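You operate a simulated robot arm through the tools that you are given. There is no shell and no other tool.

You are at the controls of a simulated robot arm. One attempt, no reset.

## Task
Pack the cream candle and the peg tin by the tubs' labels and press both lids on.
Fine: candle into the tub marked CANDLES, tin into the tub marked TINS, both upright. Set down upright: cream candle, peg tin.

Only the result counts: the job must be done as asked and must still hold three seconds after the hand-in. Knocking over, shifting, dropping, spilling or breaking anything else fails it. Lids that push on must go on centred and level and be pressed home; caps that screw on are set level and turned clockwise until they are tight.

## Robot
A 7-joint arm with a three-finger gripper, fixed in place. Base frame: the origin is on the floor under the middle of its stand, x ahead of it, y to its left, z up; the work surface is at about z = 780. Units: mm, rad, N and s.
It reaches about 1342 mm from its shoulder. Its first joint turns from -2.897 to 2.897 rad. Payload 2.69 kg.
The tool frame sits at the grasp point between the pads (the TCP): z along the fingers, y along the line on which they close. The tips reach 30 mm beyond it. The gripper opens to 128 mm; its body begins 117 mm behind the TCP.
Orientation is that of the tool frame in the base frame, as a unit quaternion [x, y, z, w]. With the fingers straight down and closing along the base's y, the tool's x points along the base's -x, its y along +y and its z along -z.

## Interface
- The arm moves only by the tool move_arm. Its argument "deltas" is a list that holds one entry, the list of rows, each a list of 7 numbers: the shift along the base's x, y, z in units of 30 mm (1.0 is 30 mm), then the turn, a rotation vector about the base's x, y, z in units of 8 degrees (1.0 is 8 degrees), then the finger opening in m, from 0 to 0.128. In form: [[[dx, dy, dz, ax, ay, az, grip], ...]]. A call has 1 to 20 rows; each row shifts and turns the commanded pose from where the row before left it. A call with a number of a shift or a turn outside -1 to 1 is refused whole. Each row takes 0.2 s and may step no farther than 50 mm and 0.15 rad from the row before; otherwise, or with a gripper value out of range, the whole call is refused. A pose out of reach is approached as far as the arm can. The call stops where the force on the tool passes 90 N (or 10 N more than at its start, if that is more) or the arm is blocked; 0.2 s more then pass. Each finger travels about 127 mm/s and halts on what it meets, pressing with about 29 N; the grip force reading is that of the motor and also rises with nothing between the fingers. The clock runs only during rows and for 0.2 s after the last one: add rows that do not move to give the fingers time. The reply holds the time, the measured pose of the TCP, the force on the tool along the base axes, the opening and the grip force, in the units named above and with some noise, with the torque about the TCP (base axes, N m) and any sound that the robot's microphone picked up.
- Cameras (640 x 400 px; columns grow to the right, rows downward): "scene" is fixed at [41.3, 512, 1500.7]; the picture's right is [-0.39, -0.92, 0.00], its down [-0.55, 0.23, -0.81] and it looks along [0.74, -0.32, -0.59] (base axes); focal length 364 px, centre (320, 200). "wrist" rides on the gripper at [58, 54, -131] in the tool frame; the picture's right is [-0.68, 0.74, 0.00], its down [-0.62, -0.57, -0.55] and it looks along [-0.40, -0.37, 0.84] (tool axes); focal length 234 px, centre (320, 200). There is no depth. A picture from a camera that has moved, and an enlarged one, comes with that camera's place and axes in the base frame and with its lens. The place of the scene camera against the robot may be out by one fixed shift of up to 25 mm in any direction.
- get_image(camera): a new picture of that camera. The clock stands still meanwhile.
- raise_lower(by): moves the trunk up (or, below 0, down) by that many mm; the arm rides with it, the base frame stays. It gives what a move gives, with no picture.
- inspect(camera, box): a new picture of the part [left, top, right, bottom] of that camera's present view, enlarged. The clock stands still meanwhile.
- finish_job(): hands the job in; it is judged then, once.

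Places have to be worked out from the pictures, the camera data and where the tool is seen. Open the gripper and draw the arm clear of the work before you hand the job in, unless the task says otherwise.

The tools are called after "Request:" by a JSON object that holds its "api" and its "payload". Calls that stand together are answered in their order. move_arm: Moves the arm, as the interface text tells. Its arguments: {"type":"object","properties":{"deltas":{"type":"array"}},"required":["deltas"]} The other tools are called the same way: raise_lower (by) moves the trunk up or down; get_image (camera) takes a picture; inspect (camera, box) takes an enlarged picture of a part of a camera's view; finish_job () hands the job in.

At the start:

```text
time: 0.0
position: [671.5, 80.8, 1156.3]
tool_rot: [-0.001, 1.0, 0.0, 0.0]
ft_force: [-0.8, -0.6, 0.0]
ft_torque: [0.01, -0.02, -0.04]
opening: 128.0
grip_force: 0.0
trunk travel left (down, up): [-150.0, 200.0]
```

scene: 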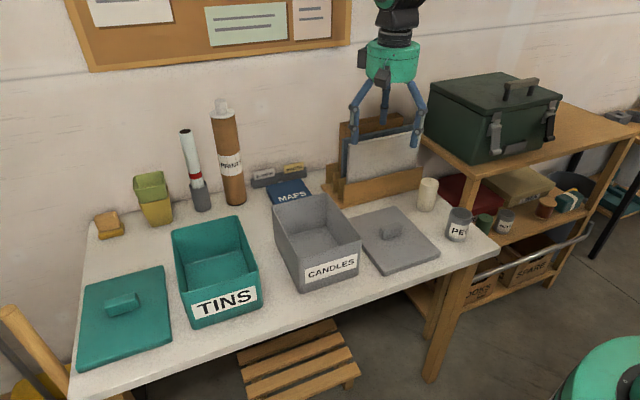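
wrist: 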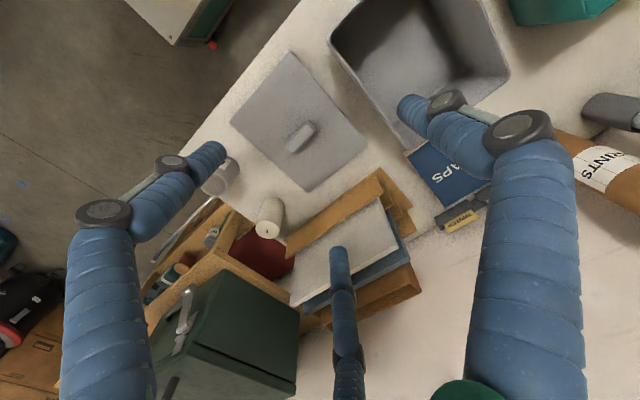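

I'll start by looking closely at both camera views to locate the items, tubs and lids.

Request:
{"api": "inspect", "payload": {"camera": "scene", "box": [340, 150, 540, 275]}}

Request:
{"api": "inspect", "payload": {"camera": "scene", "box": [60, 180, 380, 380]}}

Request:
{"api": "inspect", "payload": {"camera": "wrist", "box": [130, 40, 450, 240]}}

```text
3.20 times, centred on (440, 212) of scene
camera zoom: at [41.3, 512.0, 1500.7], right [-0.39, -0.92, 0.0], down [-0.55, 0.23, -0.81], along [0.74, -0.32, -0.59], focal length 1166 px, centre (-64, 160)
```

zoom: 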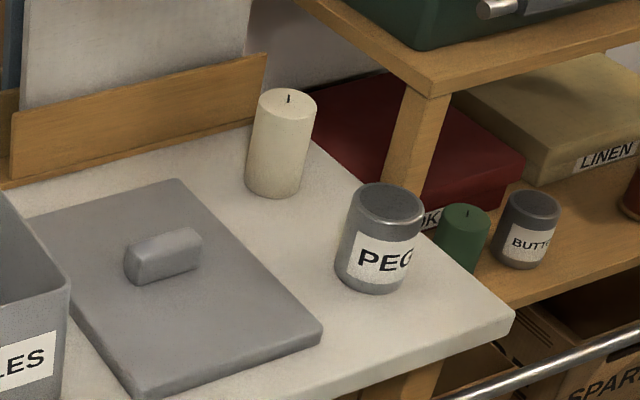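

```text
2.00 times, centred on (220, 280) of scene
camera zoom: at [41.3, 512.0, 1500.7], right [-0.39, -0.92, 0.0], down [-0.55, 0.23, -0.81], along [0.74, -0.32, -0.59], focal length 729 px, centre (520, 40)
```

zoom: 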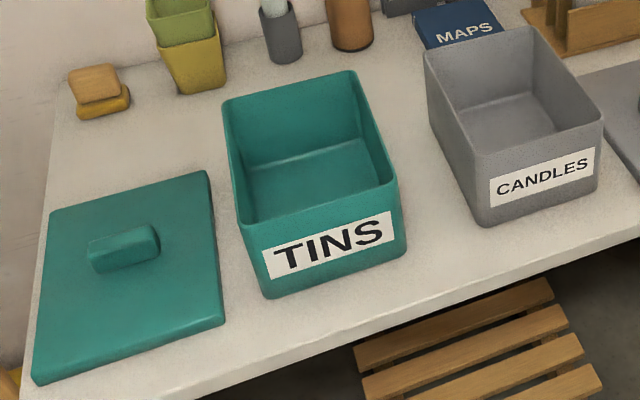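

```text
2.00 times, centred on (290, 140) of wrist
camera zoom: at [612.8, 135.6, 1288.4], right [0.68, 0.74, 0.0], down [0.62, -0.57, 0.55], along [0.4, -0.37, -0.84], focal length 468 px, centre (380, 320)
```

zoom: 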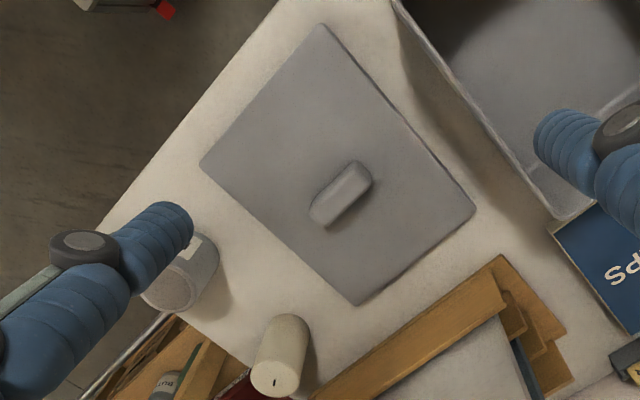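

The gray lid looks to be at about x 579–813, y -88–92 with its handle along y. Next I'll enlarge the shelf and candle region to judge clearance.

Request:
{"api": "inspect", "payload": {"camera": "wrist", "box": [130, 150, 450, 350]}}

Request:
{"api": "inspect", "payload": {"camera": "scene", "box": [300, 40, 620, 240]}}

```text
2.00 times, centred on (290, 250) of wrist
camera zoom: at [612.8, 135.6, 1288.4], right [0.68, 0.74, 0.0], down [0.62, -0.57, 0.55], along [0.4, -0.37, -0.84], focal length 468 px, centre (380, 100)
```

zoom: 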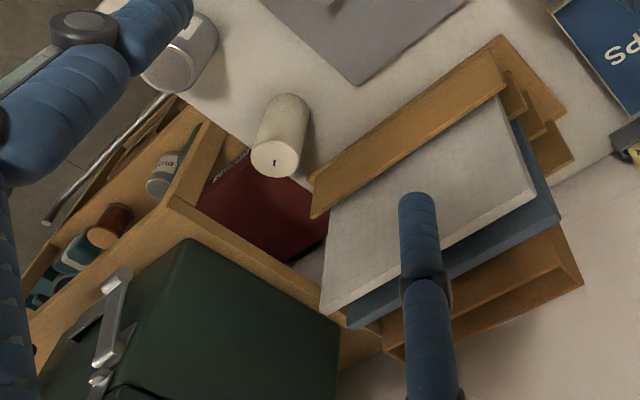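

```text
2.00 times, centred on (460, 140) of scene
camera zoom: at [41.3, 512.0, 1500.7], right [-0.39, -0.92, 0.0], down [-0.55, 0.23, -0.81], along [0.74, -0.32, -0.59], focal length 729 px, centre (40, 320)
```

zoom: 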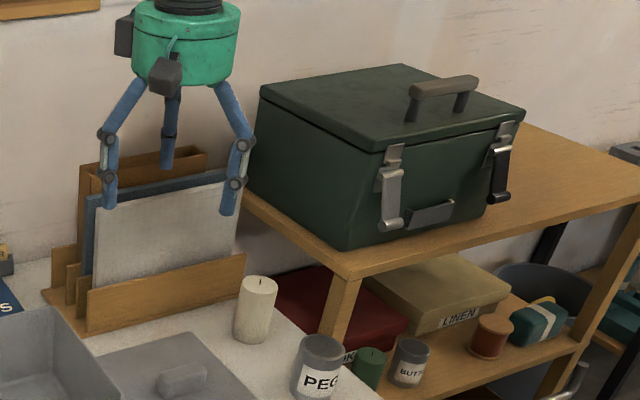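

I'll close the fingers partway here in free air to see how the three fingers travel, then take a picture.

Request:
{"api": "move_arm", "payload": {"deltas": [[[0, 0, 0, 0, 0, 0, 0.06], [0, 0, 0, 0, 0, 0, 0.06], [0, 0, 0, 0, 0, 0, 0.06], [0, 0, 0, 0, 0, 0, 0.06]]]}}

Request:
{"api": "get_image", "payload": {"camera": "wrist"}}

Request:
{"api": "inspect", "payload": {"camera": "scene", "box": [330, 0, 490, 150]}}

```text
time: 1.0
position: [671.4, 81.5, 1157.1]
tool_rot: [0.0, 1.0, 0.001, 0.0]
ft_force: [-0.5, -0.5, 0.3]
ft_torque: [-0.03, 0.01, -0.02]
opening: 60.0
grip_force: 0.0
trunk travel left (down, up): [-150.0, 200.0]
```

```text
taken
camera wrist: at [612.8, 135.6, 1288.4], right [0.68, 0.74, 0.0], down [0.62, -0.57, 0.55], along [0.4, -0.37, -0.84], focal length 234 px, centre (320, 200)
```

wrist: 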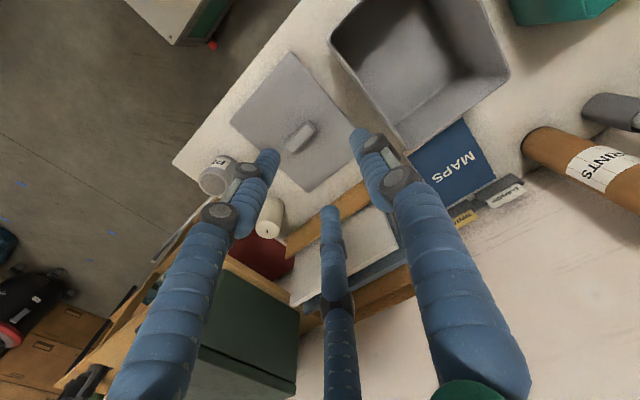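

```text
2.67 times, centred on (410, 75) of scene
camera zoom: at [41.3, 512.0, 1500.7], right [-0.39, -0.92, 0.0], down [-0.55, 0.23, -0.81], along [0.74, -0.32, -0.59], focal length 972 px, centre (80, 533)
```

zoom: 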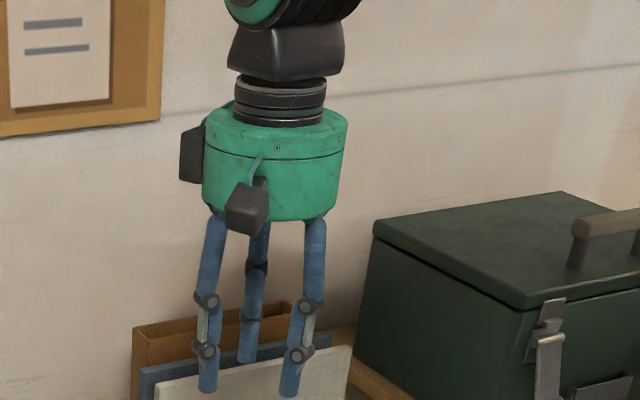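

The fingers close radially like a three-jaw chuck. I'll open them and move above the candle/tin area for a closer look with the wrist camera.

Request:
{"api": "move_arm", "payload": {"deltas": [[[0.3, -0.96, -0.3, 0, 0, 0, 0.128], [0.3, -0.96, -0.3, 0, 0, 0, 0.128], [0.3, -0.96, -0.3, 0, 0, 0, 0.128], [0.3, -0.96, -0.3, 0, 0, 0, 0.128], [0.3, -0.96, -0.3, 0, 0, 0, 0.128], [0.3, -0.96, -0.3, 0, 0, 0, 0.128], [0.3, -0.96, -0.3, 0, 0, 0, 0.128], [0.3, -0.96, -0.3, 0, 0, 0, 0.128], [0, 0, 0, 0, 0, 0, 0.128], [0, 0, 0, 0, 0, 0, 0.128]]]}}

Request:
{"api": "get_image", "payload": {"camera": "wrist"}}

Request:
{"api": "get_image", "payload": {"camera": "scene"}}

```text
time: 3.2
position: [742.7, -149.7, 1085.0]
tool_rot: [0.0, 1.0, 0.0, 0.0]
ft_force: [0.0, -0.7, -0.2]
ft_torque: [0.02, 0.0, 0.0]
opening: 127.9
grip_force: 0.1
trunk travel left (down, up): [-150.0, 200.0]
```

```text
taken
camera wrist: at [683.7, -95.0, 1216.4], right [0.68, 0.74, 0.0], down [0.62, -0.57, 0.55], along [0.4, -0.37, -0.84], focal length 234 px, centre (320, 200)
```

wrist: 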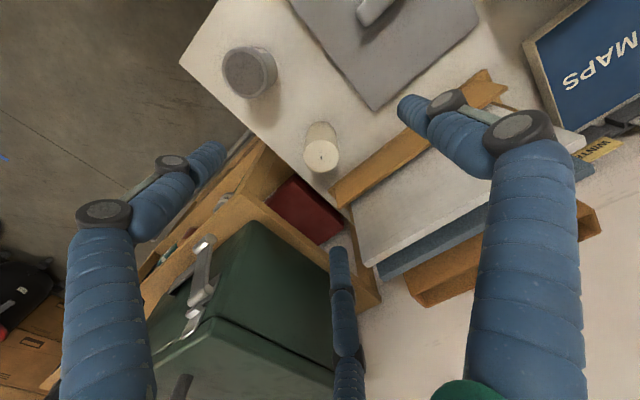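

```text
taken
```

scene: 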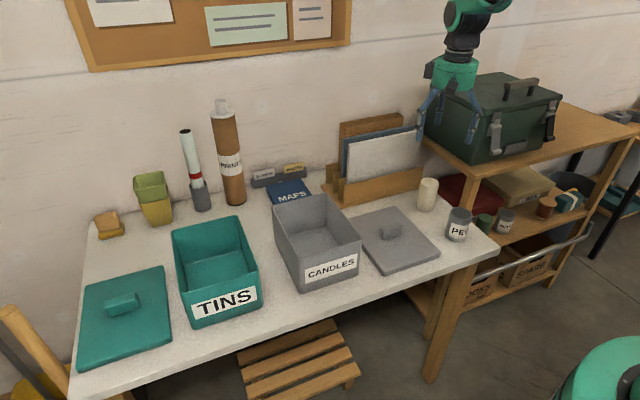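

Candle and tin are now both visible. I'll enlarge them for accurate measurement.

Request:
{"api": "inspect", "payload": {"camera": "wrist", "box": [200, 30, 360, 130]}}

Request:
{"api": "inspect", "payload": {"camera": "wrist", "box": [240, 90, 400, 190]}}

```text
4.00 times, centred on (280, 80) of wrist
camera zoom: at [683.7, -95.0, 1216.4], right [0.68, 0.74, 0.0], down [0.62, -0.57, 0.55], along [0.4, -0.37, -0.84], focal length 937 px, centre (480, 680)
```

zoom: 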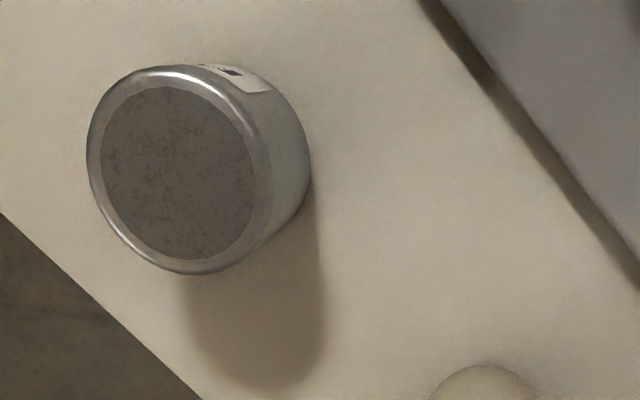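

```text
4.00 times, centred on (320, 140) of wrist
camera zoom: at [683.7, -95.0, 1216.4], right [0.68, 0.74, 0.0], down [0.62, -0.57, 0.55], along [0.4, -0.37, -0.84], focal length 937 px, centre (320, 440)
```

zoom: 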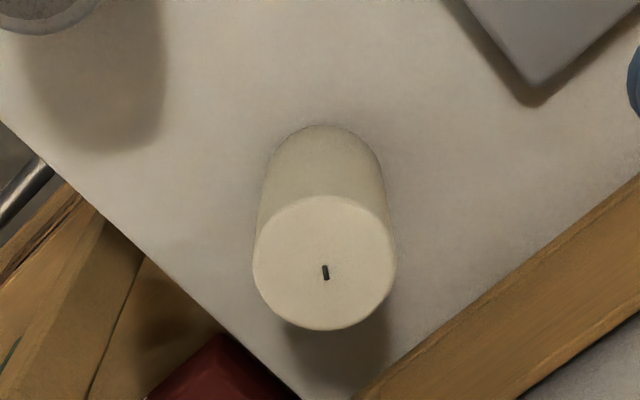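

Candle measures about (786, -188), diameter ~55, top at z≈880; tin about (636, -189). I'll move above the candle, with the opening reduced to 100 mm, and check the alignment.

Request:
{"api": "move_arm", "payload": {"deltas": [[[0.472, -0.43, -0.8, 0, 0, 0, 0.1], [0.472, -0.43, -0.8, 0, 0, 0, 0.1], [0.472, -0.43, -0.8, 0, 0, 0, 0.1], [0, 0, -0.7, 0, 0, 0, 0.1], [0, 0, 0, 0, 0, 0, 0.1]]]}}

Request:
{"api": "get_image", "payload": {"camera": "wrist"}}

Request:
{"api": "inspect", "payload": {"camera": "scene", "box": [340, 50, 540, 250]}}

```text
time: 4.4
position: [788.0, -189.1, 991.9]
tool_rot: [0.0, 1.0, -0.001, 0.0]
ft_force: [1.1, -0.5, -0.4]
ft_torque: [-0.01, 0.03, 0.02]
opening: 100.0
grip_force: 0.0
trunk travel left (down, up): [-150.0, 200.0]
```

```text
taken
camera wrist: at [728.5, -134.6, 1123.9], right [0.68, 0.74, 0.0], down [0.62, -0.57, 0.55], along [0.4, -0.37, -0.84], focal length 234 px, centre (320, 200)
```

wrist: 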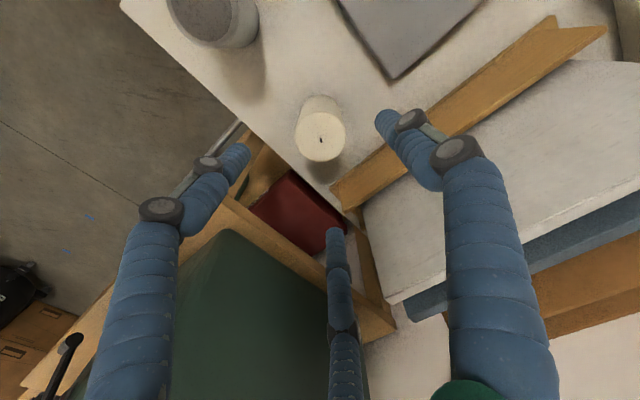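

```text
2.00 times, centred on (440, 150) of scene
camera zoom: at [41.3, 512.0, 1500.7], right [-0.39, -0.92, 0.0], down [-0.55, 0.23, -0.81], along [0.74, -0.32, -0.59], focal length 729 px, centre (80, 300)
```

zoom: 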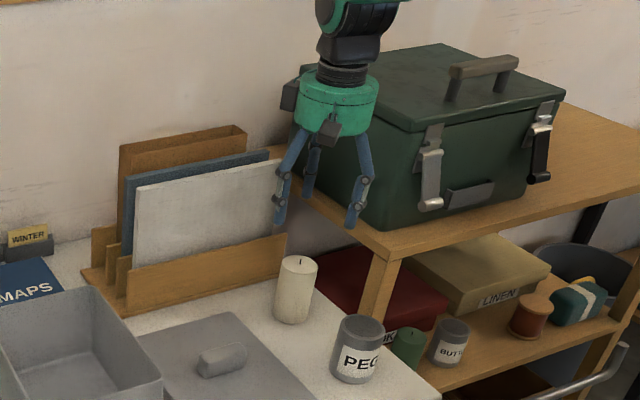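

Request:
{"api": "inspect", "payload": {"camera": "wrist", "box": [240, 80, 400, 180]}}

```text
4.00 times, centred on (320, 130) of wrist
camera zoom: at [728.5, -134.6, 1123.9], right [0.68, 0.74, 0.0], down [0.62, -0.57, 0.55], along [0.4, -0.37, -0.84], focal length 937 px, centre (320, 480)
```

zoom: 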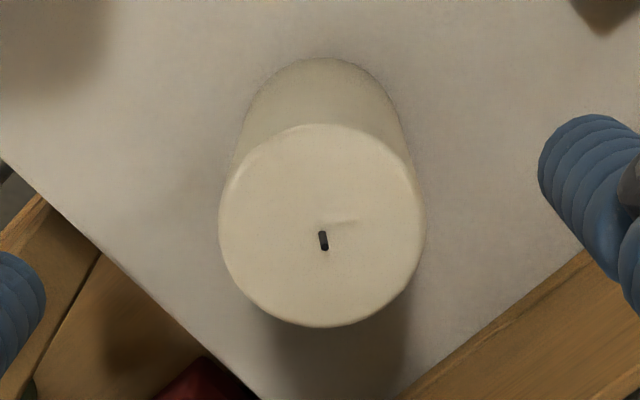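

Alignment matches the prediction within about 1 mm. I'll descend to TCP z≈830 and close on the candle.

Request:
{"api": "move_arm", "payload": {"deltas": [[[-0.03, 0.02, -0.9, 0, 0, 0, 0.1], [0, 0, -0.9, 0, 0, 0, 0.1], [0, 0, -0.9, 0, 0, 0, 0.1], [0, 0, -0.9, 0, 0, 0, 0.1], [0, 0, -0.9, 0, 0, 0, 0.1], [0, 0, -0.9, 0, 0, 0, 0.1], [0, 0, 0, 0, 0, 0, 0.1], [0, 0, 0, 0, 0, 0, 0.1]]]}}

Request:
{"api": "get_image", "payload": {"camera": "wrist"}}

Request:
{"api": "inspect", "payload": {"camera": "scene", "box": [340, 100, 540, 250]}}

```text
time: 6.2
position: [787.3, -187.3, 828.8]
tool_rot: [0.0, 1.0, 0.0, 0.0]
ft_force: [-0.5, 0.2, 0.7]
ft_torque: [0.05, -0.03, 0.01]
opening: 99.9
grip_force: 0.0
trunk travel left (down, up): [-150.0, 200.0]
```

```text
taken
camera wrist: at [727.8, -132.8, 961.9], right [0.68, 0.74, 0.0], down [0.62, -0.57, 0.55], along [0.4, -0.37, -0.84], focal length 234 px, centre (320, 200)
```

wrist: 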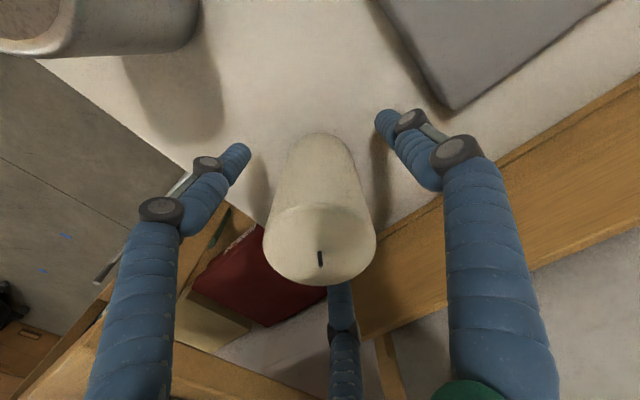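

```text
2.67 times, centred on (440, 175) of scene
camera zoom: at [41.3, 512.0, 1500.7], right [-0.39, -0.92, 0.0], down [-0.55, 0.23, -0.81], along [0.74, -0.32, -0.59], focal length 972 px, centre (0, 267)
```

zoom: 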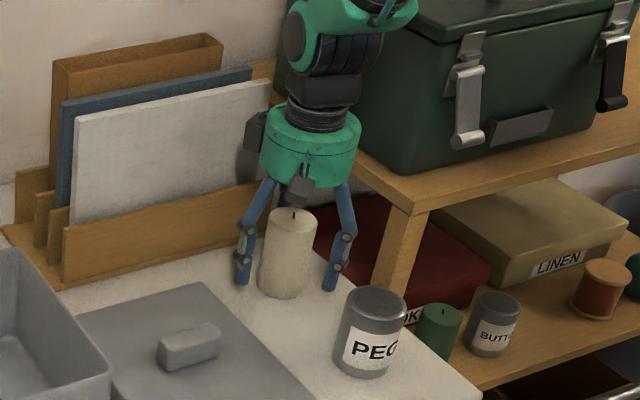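

The candle sits in the middle of the three fingers and nothing has been touched. I'll close the grip now.

Request:
{"api": "move_arm", "payload": {"deltas": [[[0, 0, 0, 0, 0, 0, 0.07], [0, 0, 0, 0, 0, 0, 0.06], [0, 0, 0, 0, 0, 0, 0.04], [0, 0, 0, 0, 0, 0, 0.04], [0, 0, 0, 0, 0, 0, 0.04]]]}}

```text
time: 7.4
position: [787.2, -187.9, 830.6]
tool_rot: [0.0, 1.0, 0.0, 0.0]
ft_force: [0.8, 0.6, 3.2]
ft_torque: [0.13, 0.07, -0.06]
opening: 54.5
grip_force: 29.0
trunk travel left (down, up): [-150.0, 200.0]
```

The candle is held (opening 54.5, 29 N). I'll lift straight up about 240 mm.

Request:
{"api": "move_arm", "payload": {"deltas": [[[0, 0, 0.3, 0, 0, 0, 0.04], [0, 0, 0.8, 0, 0, 0, 0.04], [0, 0, 1, 0, 0, 0, 0.04], [0, 0, 1, 0, 0, 0, 0.04], [0, 0, 1, 0, 0, 0, 0.04], [0, 0, 1, 0, 0, 0, 0.04], [0, 0, 1, 0, 0, 0, 0.04], [0, 0, 1, 0, 0, 0, 0.04], [0, 0, 1, 0, 0, 0, 0.04]]]}}

Request:
{"api": "move_arm", "payload": {"deltas": [[[-0.1, 0.5, 0.2, 0, 0, 0, 0.04], [-0.1, 0.9, 0.2, 0, 0, 0, 0.04], [-0.1, 1, 0.2, 0, 0, 0, 0.04], [-0.1, 1, 0.2, 0, 0, 0, 0.04], [-0.1, 1, 0.2, 0, 0, 0, 0.04], [-0.1, 1, 0.2, 0, 0, 0, 0.04], [-0.1, 1, 0.2, 0, 0, 0, 0.04], [-0.1, 1, 0.2, 0, 0, 0, 0.04], [-0.1, 1, 0.2, 0, 0, 0, 0.04], [-0.1, 1, 0.2, 0, 0, 0, 0.04], [-0.1, 1, 0.2, 0, 0, 0, 0.04], [-0.1, 1, 0.2, 0, 0, 0, 0.04], [-0.1, 1, 0.2, 0, 0, 0, 0.04], [-0.1, 0.9, 0.2, 0, 0, 0, 0.04], [0, 0, 0, 0, 0, 0, 0.04]]]}}

Request:
{"api": "get_image", "payload": {"camera": "wrist"}}

Request:
{"api": "get_image", "payload": {"camera": "scene"}}

```text
time: 9.4
position: [786.1, -188.2, 1073.0]
tool_rot: [0.0, 1.0, 0.0, 0.0]
ft_force: [0.3, -0.5, -2.3]
ft_torque: [-0.01, 0.0, -0.01]
opening: 54.8
grip_force: 29.2
trunk travel left (down, up): [-150.0, 200.0]
```

```text
time: 12.6
position: [744.6, 210.1, 1157.0]
tool_rot: [0.001, 1.0, 0.0, 0.0]
ft_force: [-0.5, 0.7, -1.6]
ft_torque: [-0.02, -0.02, 0.02]
opening: 54.4
grip_force: 28.9
trunk travel left (down, up): [-150.0, 200.0]
```

```text
taken
camera wrist: at [684.5, 266.2, 1288.6], right [0.68, 0.74, 0.0], down [0.62, -0.57, 0.55], along [0.4, -0.37, -0.84], focal length 234 px, centre (320, 200)
```

wrist: 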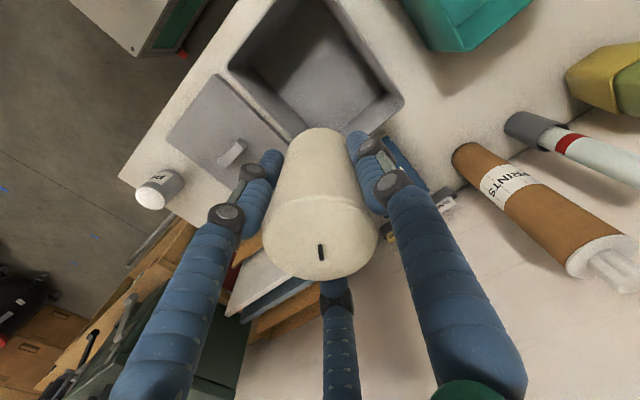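

```text
taken
```

scene: 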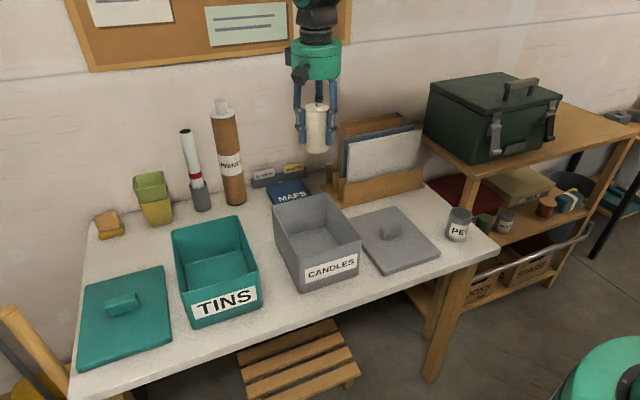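

Request:
{"api": "inspect", "payload": {"camera": "wrist", "box": [150, 0, 470, 200]}}

```text
2.00 times, centred on (310, 100) of wrist
camera zoom: at [684.5, 266.2, 1288.6], right [0.68, 0.74, 0.0], down [0.62, -0.57, 0.55], along [0.4, -0.37, -0.84], focal length 468 px, centre (340, 400)
```

zoom: 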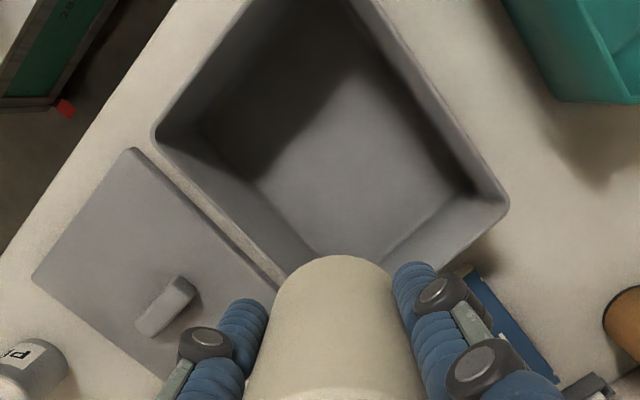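

The CANDLES tub centre works out at roughly (717, 232) with the rim at z≈900–910. I'll move above it, stay above the rim, and check.

Request:
{"api": "move_arm", "payload": {"deltas": [[[-0.3, 0.25, -0.8, 0, 0, 0, 0.04], [-0.3, 0.25, -0.8, 0, 0, 0, 0.04], [-0.3, 0.2, -0.8, 0, 0, 0, 0.04], [0, 0, -0.8, 0, 0, 0, 0.04], [0, 0, -0.8, 0, 0, 0, 0.04], [0, 0, -0.8, 0, 0, 0, 0.04], [0, 0, 0, 0, 0, 0, 0.04], [0, 0, 0, 0, 0, 0, 0.04]]]}}

Request:
{"api": "get_image", "payload": {"camera": "wrist"}}

Request:
{"api": "inspect", "payload": {"camera": "scene", "box": [230, 120, 430, 320]}}

```text
time: 14.4
position: [717.1, 232.5, 1013.7]
tool_rot: [-0.001, 1.0, 0.0, -0.001]
ft_force: [0.0, 0.3, -1.6]
ft_torque: [0.01, 0.01, 0.01]
opening: 54.5
grip_force: 29.4
trunk travel left (down, up): [-150.0, 200.0]
```

```text
taken
camera wrist: at [657.1, 287.6, 1145.3], right [0.68, 0.74, 0.0], down [0.62, -0.57, 0.55], along [0.4, -0.37, -0.84], focal length 234 px, centre (320, 200)
```

wrist: 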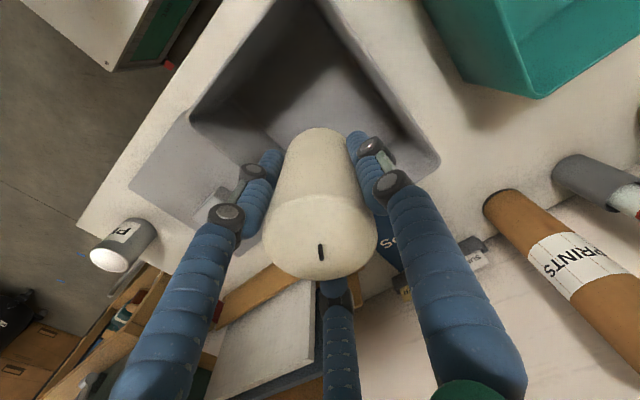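

```text
2.00 times, centred on (330, 220) of scene
camera zoom: at [41.3, 512.0, 1500.7], right [-0.39, -0.92, 0.0], down [-0.55, 0.23, -0.81], along [0.74, -0.32, -0.59], focal length 729 px, centre (300, 160)
```

zoom: 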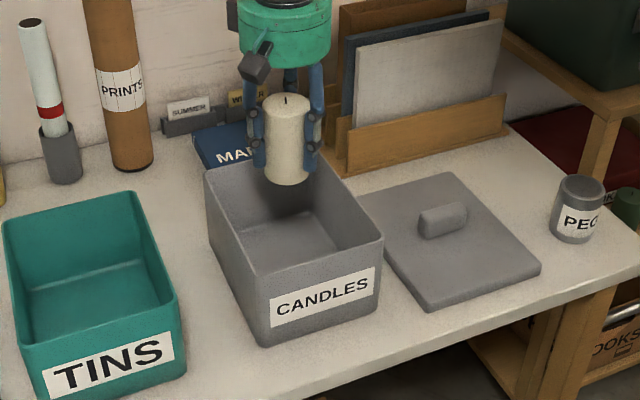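

Request:
{"api": "inspect", "payload": {"camera": "wrist", "box": [150, 20, 470, 220]}}

```text
2.00 times, centred on (310, 120) of wrist
camera zoom: at [657.1, 287.6, 1145.3], right [0.68, 0.74, 0.0], down [0.62, -0.57, 0.55], along [0.4, -0.37, -0.84], focal length 468 px, centre (340, 360)
```

zoom: 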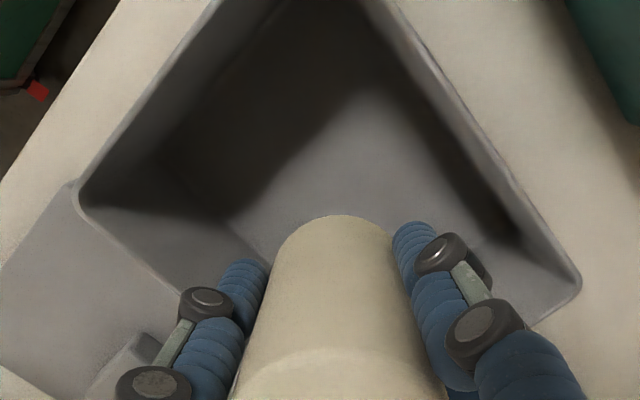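

The candle is centred over the CANDLES tub. I'll lower it to just above the floor of the tub and read the force.

Request:
{"api": "move_arm", "payload": {"deltas": [[[0, 0.03, -0.93, 0, 0, 0, 0.04], [0, 0, -0.93, 0, 0, 0, 0.04], [0, 0, -0.93, 0, 0, 0, 0.04], [0, 0, -0.93, 0, 0, 0, 0.04], [0, 0, -0.93, 0, 0, 0, 0.04], [0, 0, -0.8, 0, 0, 0, 0.04], [0, 0, 0, 0, 0, 0, 0.04], [0, 0, 0, 0, 0, 0, 0.04]]]}}

Request:
{"api": "get_image", "payload": {"camera": "wrist"}}

Request:
{"api": "inspect", "payload": {"camera": "scene", "box": [230, 120, 430, 320]}}

```text
time: 16.2
position: [717.1, 233.4, 846.0]
tool_rot: [0.0, 1.0, 0.0, 0.0]
ft_force: [-0.2, -0.1, -2.5]
ft_torque: [-0.03, -0.01, 0.01]
opening: 54.4
grip_force: 29.7
trunk travel left (down, up): [-150.0, 200.0]
```

```text
taken
camera wrist: at [656.8, 288.2, 978.9], right [0.68, 0.74, 0.0], down [0.62, -0.57, 0.55], along [0.4, -0.37, -0.84], focal length 234 px, centre (320, 200)
```

wrist: 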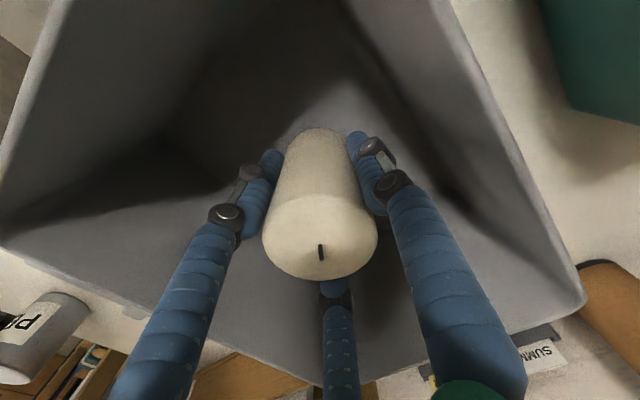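

```text
2.00 times, centred on (330, 220) of scene
camera zoom: at [41.3, 512.0, 1500.7], right [-0.39, -0.92, 0.0], down [-0.55, 0.23, -0.81], along [0.74, -0.32, -0.59], focal length 729 px, centre (300, 160)
```

zoom: 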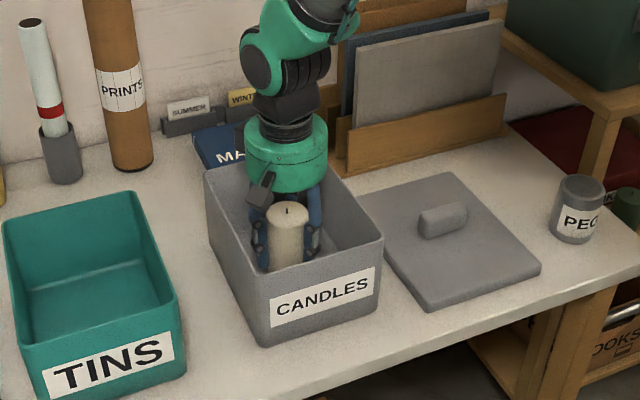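

No contact yet. I'll lower in small steps, watching the vertical force.

Request:
{"api": "move_arm", "payload": {"deltas": [[[0, 0, -0.1, 0, 0, 0, 0.04], [0, 0, -0.1, 0, 0, 0, 0.04]]]}}

Request:
{"api": "move_arm", "payload": {"deltas": [[[0, 0, -0.05, 0, 0, 0, 0.04], [0, 0, -0.03, 0, 0, 0, 0.04]]]}}

```text
time: 16.8
position: [716.6, 233.5, 842.0]
tool_rot: [0.0, 1.0, 0.0, 0.0]
ft_force: [-0.7, -0.8, -1.8]
ft_torque: [0.05, 0.02, 0.0]
opening: 54.4
grip_force: 28.5
trunk travel left (down, up): [-150.0, 200.0]
```

```text
time: 17.4
position: [717.4, 234.2, 839.6]
tool_rot: [0.0, 1.0, 0.0, 0.0]
ft_force: [-0.1, 0.3, -2.6]
ft_torque: [0.0, 0.02, -0.03]
opening: 54.3
grip_force: 29.3
trunk travel left (down, up): [-150.0, 200.0]
```

Request:
{"api": "move_arm", "payload": {"deltas": [[[0, 0, -0.05, 0, 0, 0, 0.04], [0, 0, 0, 0, 0, 0, 0.04]]]}}

Request:
{"api": "move_arm", "payload": {"deltas": [[[0, 0, -0.05, 0, 0, 0, 0.04], [0, 0, 0, 0, 0, 0, 0.04]]]}}

```text
time: 18.0
position: [717.0, 232.7, 837.5]
tool_rot: [0.0, 1.0, -0.001, -0.001]
ft_force: [-0.6, 0.1, -2.1]
ft_torque: [0.01, -0.01, -0.04]
opening: 54.2
grip_force: 28.8
trunk travel left (down, up): [-150.0, 200.0]
```

```text
time: 18.6
position: [717.5, 232.7, 836.3]
tool_rot: [0.0, 1.0, 0.0, -0.001]
ft_force: [-0.1, 0.6, -2.6]
ft_torque: [-0.02, 0.03, -0.04]
opening: 54.3
grip_force: 29.2
trunk travel left (down, up): [-150.0, 200.0]
```

Request:
{"api": "move_arm", "payload": {"deltas": [[[0, 0, -0.05, 0, 0, 0, 0.04], [0, 0, 0, 0, 0, 0, 0.04]]]}}

Request:
{"api": "move_arm", "payload": {"deltas": [[[0, 0, -0.04, 0, 0, 0, 0.04], [0, 0, 0, 0, 0, 0, 0.04]]]}}

```text
time: 19.2
position: [717.2, 233.5, 835.7]
tool_rot: [-0.001, 1.0, 0.0, 0.0]
ft_force: [-0.9, 0.4, -1.7]
ft_torque: [0.01, -0.02, 0.01]
opening: 53.9
grip_force: 28.8
trunk travel left (down, up): [-150.0, 200.0]
```

```text
time: 19.8
position: [717.1, 233.2, 835.7]
tool_rot: [-0.001, 1.0, -0.001, 0.0]
ft_force: [0.4, 0.4, 2.3]
ft_torque: [0.03, 0.09, -0.01]
opening: 54.3
grip_force: 29.2
trunk travel left (down, up): [-150.0, 200.0]
```

Contact with the tub floor at TCP z≈835 (force swung to +2.3 N). I'll release the candle gently.

Request:
{"api": "move_arm", "payload": {"deltas": [[[0, 0, 0, 0, 0, 0, 0.06], [0, 0, 0, 0, 0, 0, 0.07], [0, 0, 0, 0, 0, 0, 0.085], [0, 0, 0, 0, 0, 0, 0.085]]]}}

Request:
{"api": "get_image", "payload": {"camera": "wrist"}}

```text
time: 20.8
position: [716.8, 233.2, 835.2]
tool_rot: [0.0, 1.0, 0.0, 0.0]
ft_force: [-0.4, -0.6, -0.3]
ft_torque: [-0.02, -0.01, 0.0]
opening: 85.1
grip_force: 0.1
trunk travel left (down, up): [-150.0, 200.0]
```

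```text
taken
camera wrist: at [657.9, 288.4, 966.9], right [0.68, 0.74, 0.0], down [0.62, -0.57, 0.55], along [0.4, -0.37, -0.84], focal length 234 px, centre (320, 200)
```

wrist: 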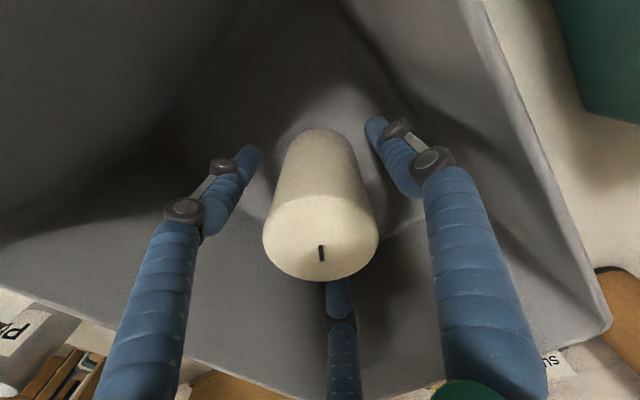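

The candle stands free and upright. I'll raise the hand straight out of the tub and look again.

Request:
{"api": "move_arm", "payload": {"deltas": [[[0, 0, 0.5, 0, 0, 0, 0.085], [0, 0, 1, 0, 0, 0, 0.085], [0, 0, 1, 0, 0, 0, 0.085], [0, 0, 1, 0, 0, 0, 0.085], [0, 0, 1, 0, 0, 0, 0.085], [0, 0, 1, 0, 0, 0, 0.085], [0, 0, 1, 0, 0, 0, 0.085], [0, 0, 1, 0, 0, 0, 0.128], [0, 0, 1, 0, 0, 0, 0.128], [0, 0, 0, 0, 0, 0, 0.128]]]}}

Request:
{"api": "get_image", "payload": {"camera": "wrist"}}

Request:
{"api": "get_image", "payload": {"camera": "scene"}}

```text
time: 23.0
position: [715.4, 233.6, 1089.4]
tool_rot: [-0.001, 1.0, 0.0, 0.0]
ft_force: [-0.6, 0.2, 0.3]
ft_torque: [0.03, -0.02, -0.01]
opening: 128.0
grip_force: 0.1
trunk travel left (down, up): [-150.0, 200.0]
```

```text
taken
camera wrist: at [656.1, 288.7, 1222.1], right [0.68, 0.74, 0.0], down [0.62, -0.57, 0.55], along [0.4, -0.37, -0.84], focal length 234 px, centre (320, 200)
```

wrist: 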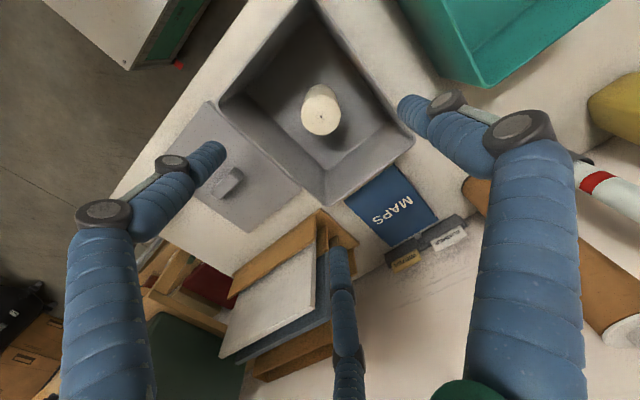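

```text
taken
```

scene: 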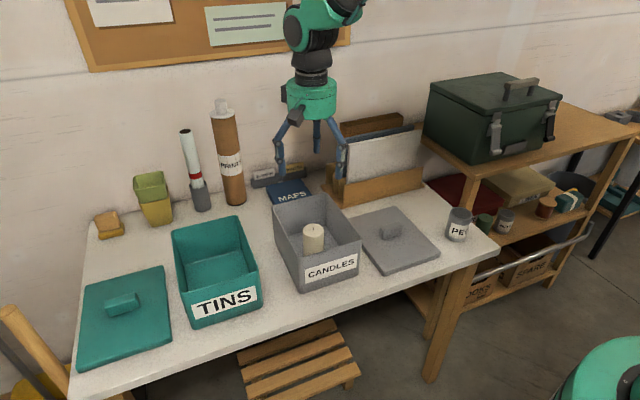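

Candle is upright in the tub. I'll enlarge this view to measure the tub rim accurately for the lid.

Request:
{"api": "inspect", "payload": {"camera": "wrist", "box": [200, 70, 360, 170]}}

Request:
{"api": "inspect", "payload": {"camera": "wrist", "box": [280, 120, 440, 220]}}

Request:
{"api": "inspect", "payload": {"camera": "wrist", "box": [160, 90, 320, 240]}}

```text
4.00 times, centred on (280, 120) of wrist
camera zoom: at [656.1, 288.7, 1222.1], right [0.68, 0.74, 0.0], down [0.62, -0.57, 0.55], along [0.4, -0.37, -0.84], focal length 937 px, centre (480, 520)
```

zoom: 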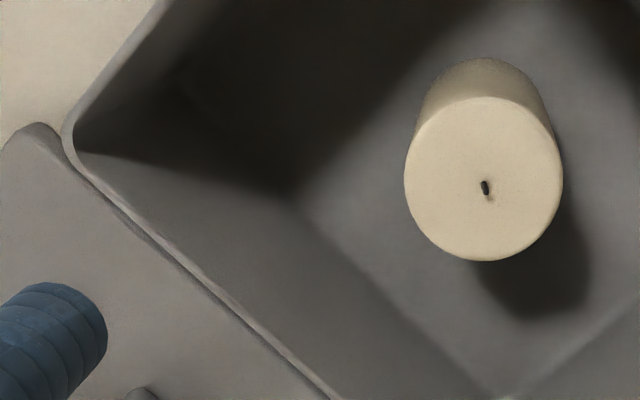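

```text
4.00 times, centred on (360, 170) of wrist
camera zoom: at [656.1, 288.7, 1222.1], right [0.68, 0.74, 0.0], down [0.62, -0.57, 0.55], along [0.4, -0.37, -0.84], focal length 937 px, centre (160, 320)
```

zoom: 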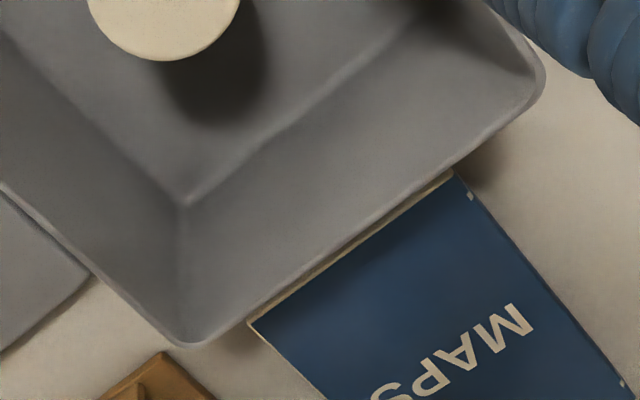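

```text
2.67 times, centred on (240, 165) of wrist
camera zoom: at [656.1, 288.7, 1222.1], right [0.68, 0.74, 0.0], down [0.62, -0.57, 0.55], along [0.4, -0.37, -0.84], focal length 624 px, centre (533, 293)
```

zoom: 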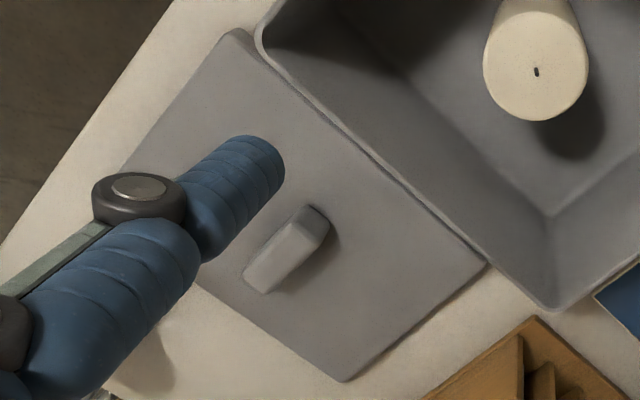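

I'll back off slightly and close the fingers so that all four rim corners are visible for a precise fix.

Request:
{"api": "move_arm", "payload": {"deltas": [[[-0.4, 0.4, 0.5, 0, 0, 0, 0.08], [-0.4, 0.4, 0.5, 0, 0, 0, 0.03], [-0.4, 0.4, 0, 0, 0, 0, 0.0], [0, 0, 0, 0, 0, 0, 0.0], [0, 0, 0, 0, 0, 0, 0.0]]]}}

Request:
{"api": "get_image", "payload": {"camera": "wrist"}}

Request:
{"api": "inspect", "payload": {"camera": "wrist", "box": [210, 0, 370, 100]}}

Request:
{"api": "inspect", "payload": {"camera": "wrist", "box": [180, 70, 340, 170]}}

Request:
{"api": "inspect", "payload": {"camera": "wrist", "box": [280, 120, 440, 220]}}

```text
time: 24.2
position: [680.6, 270.1, 1119.3]
tool_rot: [0.0, 1.0, 0.001, 0.0]
ft_force: [0.5, 0.3, 1.2]
ft_torque: [-0.01, -0.02, 0.01]
opening: 2.1
grip_force: 29.0
trunk travel left (down, up): [-150.0, 200.0]
```

```text
taken
camera wrist: at [621.6, 324.8, 1251.6], right [0.68, 0.74, 0.0], down [0.62, -0.57, 0.55], along [0.4, -0.37, -0.84], focal length 234 px, centre (320, 200)
```

wrist: 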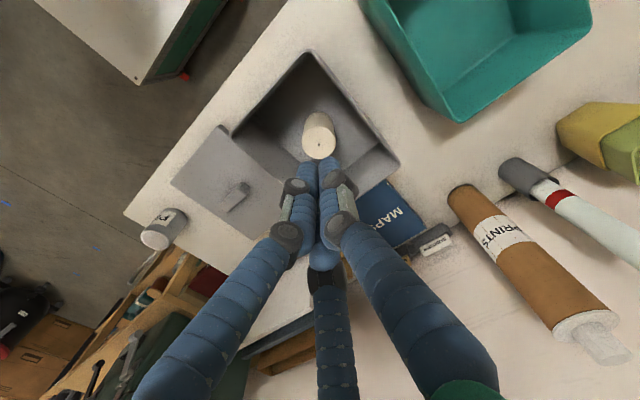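

```text
4.00 times, centred on (290, 50) of wrist
camera zoom: at [621.6, 324.8, 1251.6], right [0.68, 0.74, 0.0], down [0.62, -0.57, 0.55], along [0.4, -0.37, -0.84], focal length 937 px, centre (440, 800)
```

zoom: 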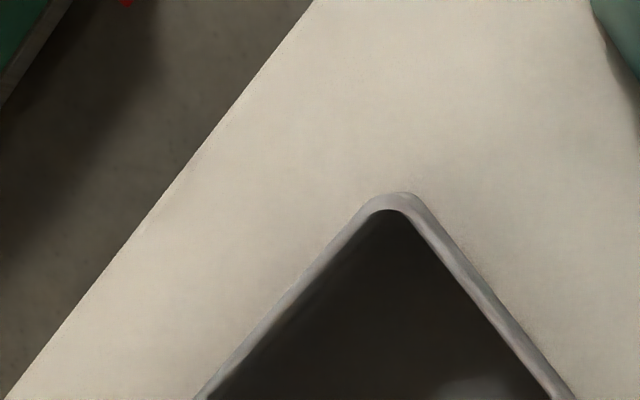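

```text
4.00 times, centred on (260, 120) of wrist
camera zoom: at [621.6, 324.8, 1251.6], right [0.68, 0.74, 0.0], down [0.62, -0.57, 0.55], along [0.4, -0.37, -0.84], focal length 937 px, centre (560, 520)
```

zoom: 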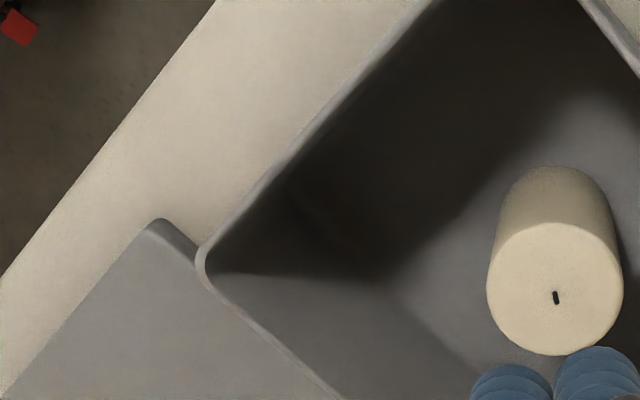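

```text
4.00 times, centred on (360, 170) of wrist
camera zoom: at [621.6, 324.8, 1251.6], right [0.68, 0.74, 0.0], down [0.62, -0.57, 0.55], along [0.4, -0.37, -0.84], focal length 937 px, centre (160, 320)
```

zoom: 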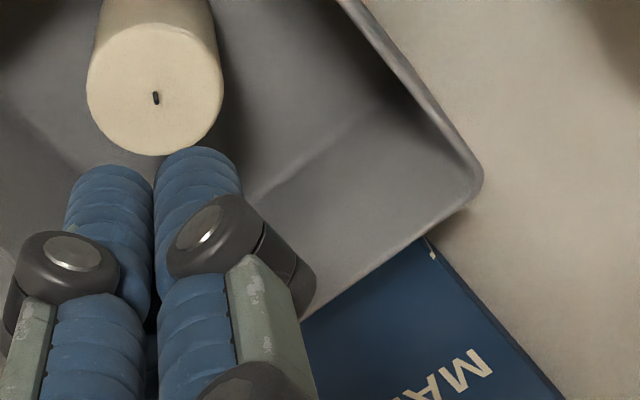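

I need sharper edge positions on the rim, so I'll zoom strongly on a point of each of the four rim edges.

Request:
{"api": "inspect", "payload": {"camera": "wrist", "box": [250, 75, 290, 100]}}

Request:
{"api": "inspect", "payload": {"camera": "wrist", "box": [340, 85, 380, 110]}}

Request:
{"api": "inspect", "payload": {"camera": "wrist", "box": [360, 168, 400, 193]}}

Request:
{"api": "inspect", "payload": {"camera": "wrist", "box": [235, 140, 275, 165]}}

```text
16.00 times, centred on (270, 88) of wrist
camera zoom: at [621.6, 324.8, 1251.6], right [0.68, 0.74, 0.0], down [0.62, -0.57, 0.55], along [0.4, -0.37, -0.84], focal length 3747 px, centre (1120, 2000)
```

zoom: 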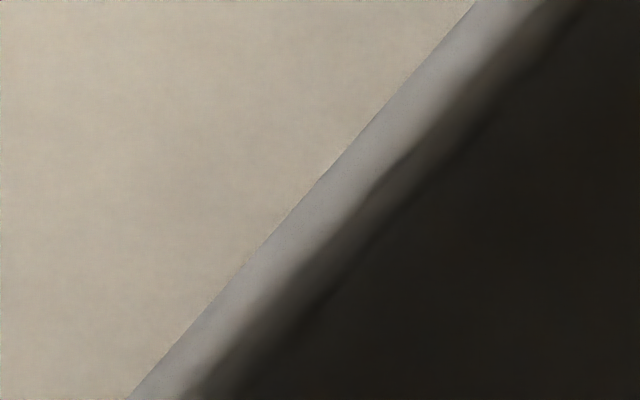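

```text
16.00 times, centred on (360, 98) of wrist
camera zoom: at [621.6, 324.8, 1251.6], right [0.68, 0.74, 0.0], down [0.62, -0.57, 0.55], along [0.4, -0.37, -0.84], focal length 3747 px, centre (-320, 1840)
```

zoom: 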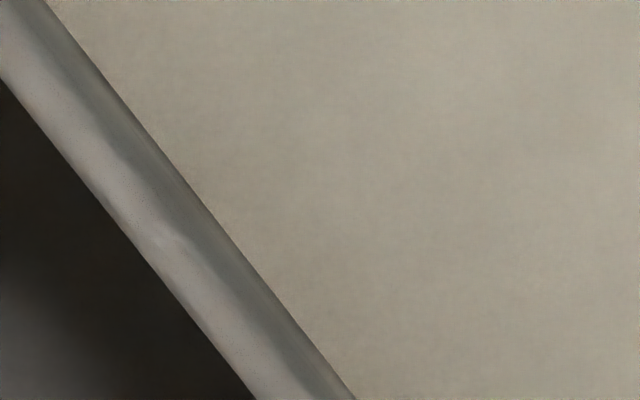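

```text
16.00 times, centred on (380, 180) of wrist
camera zoom: at [621.6, 324.8, 1251.6], right [0.68, 0.74, 0.0], down [0.62, -0.57, 0.55], along [0.4, -0.37, -0.84], focal length 3747 px, centre (-640, 512)
```

zoom: 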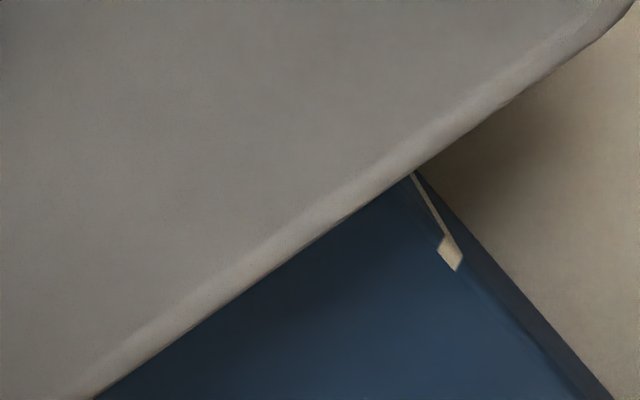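

```text
16.00 times, centred on (255, 152) of wrist
camera zoom: at [621.6, 324.8, 1251.6], right [0.68, 0.74, 0.0], down [0.62, -0.57, 0.55], along [0.4, -0.37, -0.84], focal length 3747 px, centre (1360, 960)
```

zoom: 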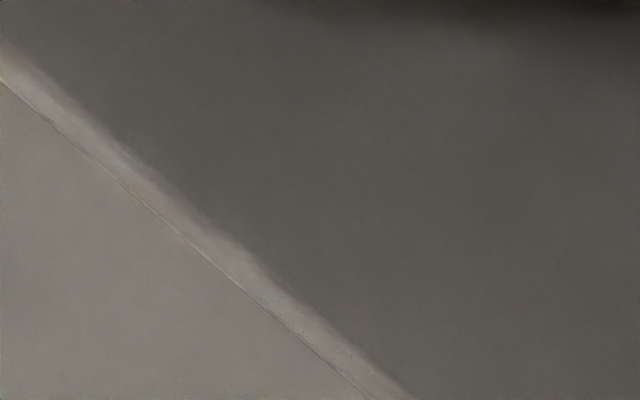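

Rim edges give the CANDLES tub as about 221 × 172 mm centred near (720.5, 230) with rim z≈908. Now I'll hover over the gray lid to fix its handle position.

Request:
{"api": "move_arm", "payload": {"deltas": [[[0.05, -1, -0.4, 0, 0, 0, 0.03], [0.05, -1, -0.4, 0, 0, 0, 0.06], [0.05, -1, -0.4, 0, 0, 0, 0.09], [0.05, -1, -0.4, 0, 0, 0, 0.12], [0.05, -1, -0.4, 0, 0, 0, 0.128], [0.05, -1, -0.4, 0, 0, 0, 0.128], [0.05, -1, -0.4, 0, 0, 0, 0.128], [0.05, -1, -0.4, 0, 0, 0, 0.128], [0.05, -0.4, -0.4, 0, 0, 0, 0.128], [0.05, 0, -0.4, 0, 0, 0, 0.128], [0, 0, 0, 0, 0, 0, 0.128], [0, 0, 0, 0, 0, 0, 0.128]]]}}

Request:
{"api": "get_image", "payload": {"camera": "wrist"}}

Request:
{"api": "inspect", "payload": {"camera": "wrist", "box": [240, 80, 400, 180]}}

```text
time: 26.8
position: [694.9, 17.4, 1000.0]
tool_rot: [0.0, 1.0, 0.0, 0.0]
ft_force: [0.6, -0.1, -0.1]
ft_torque: [-0.01, -0.04, -0.01]
opening: 128.1
grip_force: 0.1
trunk travel left (down, up): [-150.0, 200.0]
```

```text
taken
camera wrist: at [636.1, 72.4, 1132.0], right [0.68, 0.74, 0.0], down [0.62, -0.57, 0.55], along [0.4, -0.37, -0.84], focal length 234 px, centre (320, 200)
```

wrist: 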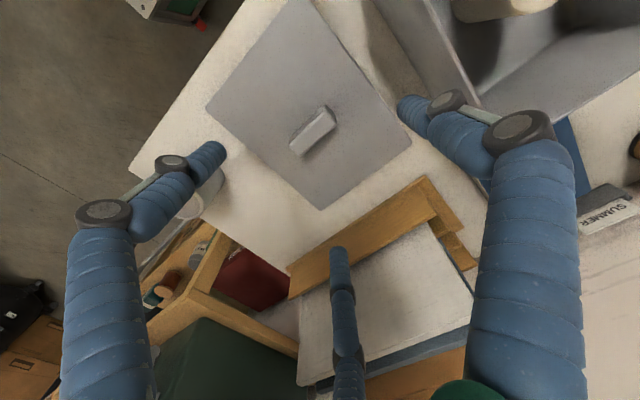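

```text
4.00 times, centred on (320, 130) of wrist
camera zoom: at [636.1, 72.4, 1132.0], right [0.68, 0.74, 0.0], down [0.62, -0.57, 0.55], along [0.4, -0.37, -0.84], focal length 937 px, centre (320, 480)
```

zoom: 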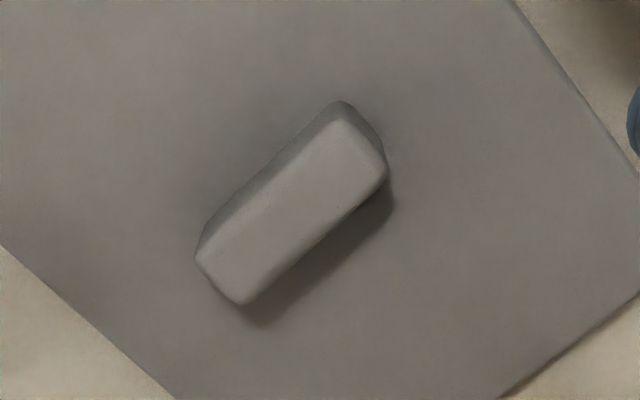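

The gray lid centre is about (700, 0.5), with the handle along y about 66 × 22 mm. I'll go lower over it, offset +16 mm in y for the three-finger grip, and look again.

Request:
{"api": "move_arm", "payload": {"deltas": [[[0.13, -0.04, -1, 0, 0, 0, 0.1], [0, 0, -1, 0, 0, 0, 0.1], [0, 0, -1, 0, 0, 0, 0.1], [0, 0, -0.8, 0, 0, 0, 0.1], [0, 0, 0, 0, 0, 0, 0.1], [0, 0, 0, 0, 0, 0, 0.1]]]}}

Request:
{"api": "get_image", "payload": {"camera": "wrist"}}

Request:
{"api": "inspect", "payload": {"camera": "wrist", "box": [240, 80, 400, 180]}}

Request:
{"api": "inspect", "payload": {"camera": "scene", "box": [330, 160, 490, 290]}}

```text
time: 28.2
position: [698.7, 16.5, 887.3]
tool_rot: [0.0, 1.0, 0.0, 0.0]
ft_force: [-0.5, -0.7, 0.7]
ft_torque: [-0.03, 0.02, -0.01]
opening: 100.0
grip_force: 0.0
trunk travel left (down, up): [-150.0, 200.0]
```

```text
taken
camera wrist: at [639.6, 71.2, 1019.1], right [0.68, 0.74, 0.0], down [0.62, -0.57, 0.55], along [0.4, -0.37, -0.84], focal length 234 px, centre (320, 200)
```

wrist: 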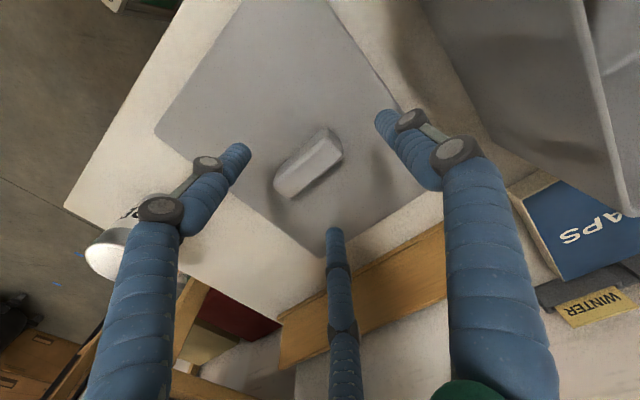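

```text
4.00 times, centred on (320, 130) of wrist
camera zoom: at [639.6, 71.2, 1019.1], right [0.68, 0.74, 0.0], down [0.62, -0.57, 0.55], along [0.4, -0.37, -0.84], focal length 937 px, centre (320, 480)
```

zoom: 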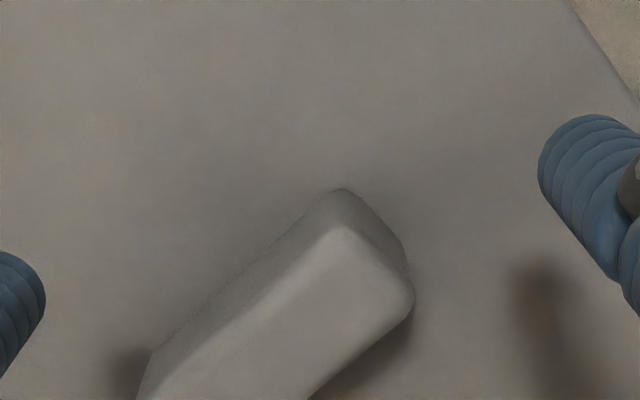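

```text
3.08 times, centred on (410, 225) of scene
camera zoom: at [41.3, 512.0, 1500.7], right [-0.39, -0.92, 0.0], down [-0.55, 0.23, -0.81], along [0.74, -0.32, -0.59], focal length 1122 px, centre (43, 123)
```

zoom: 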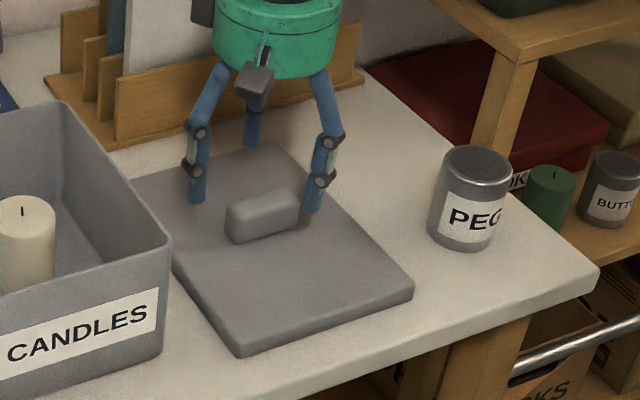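

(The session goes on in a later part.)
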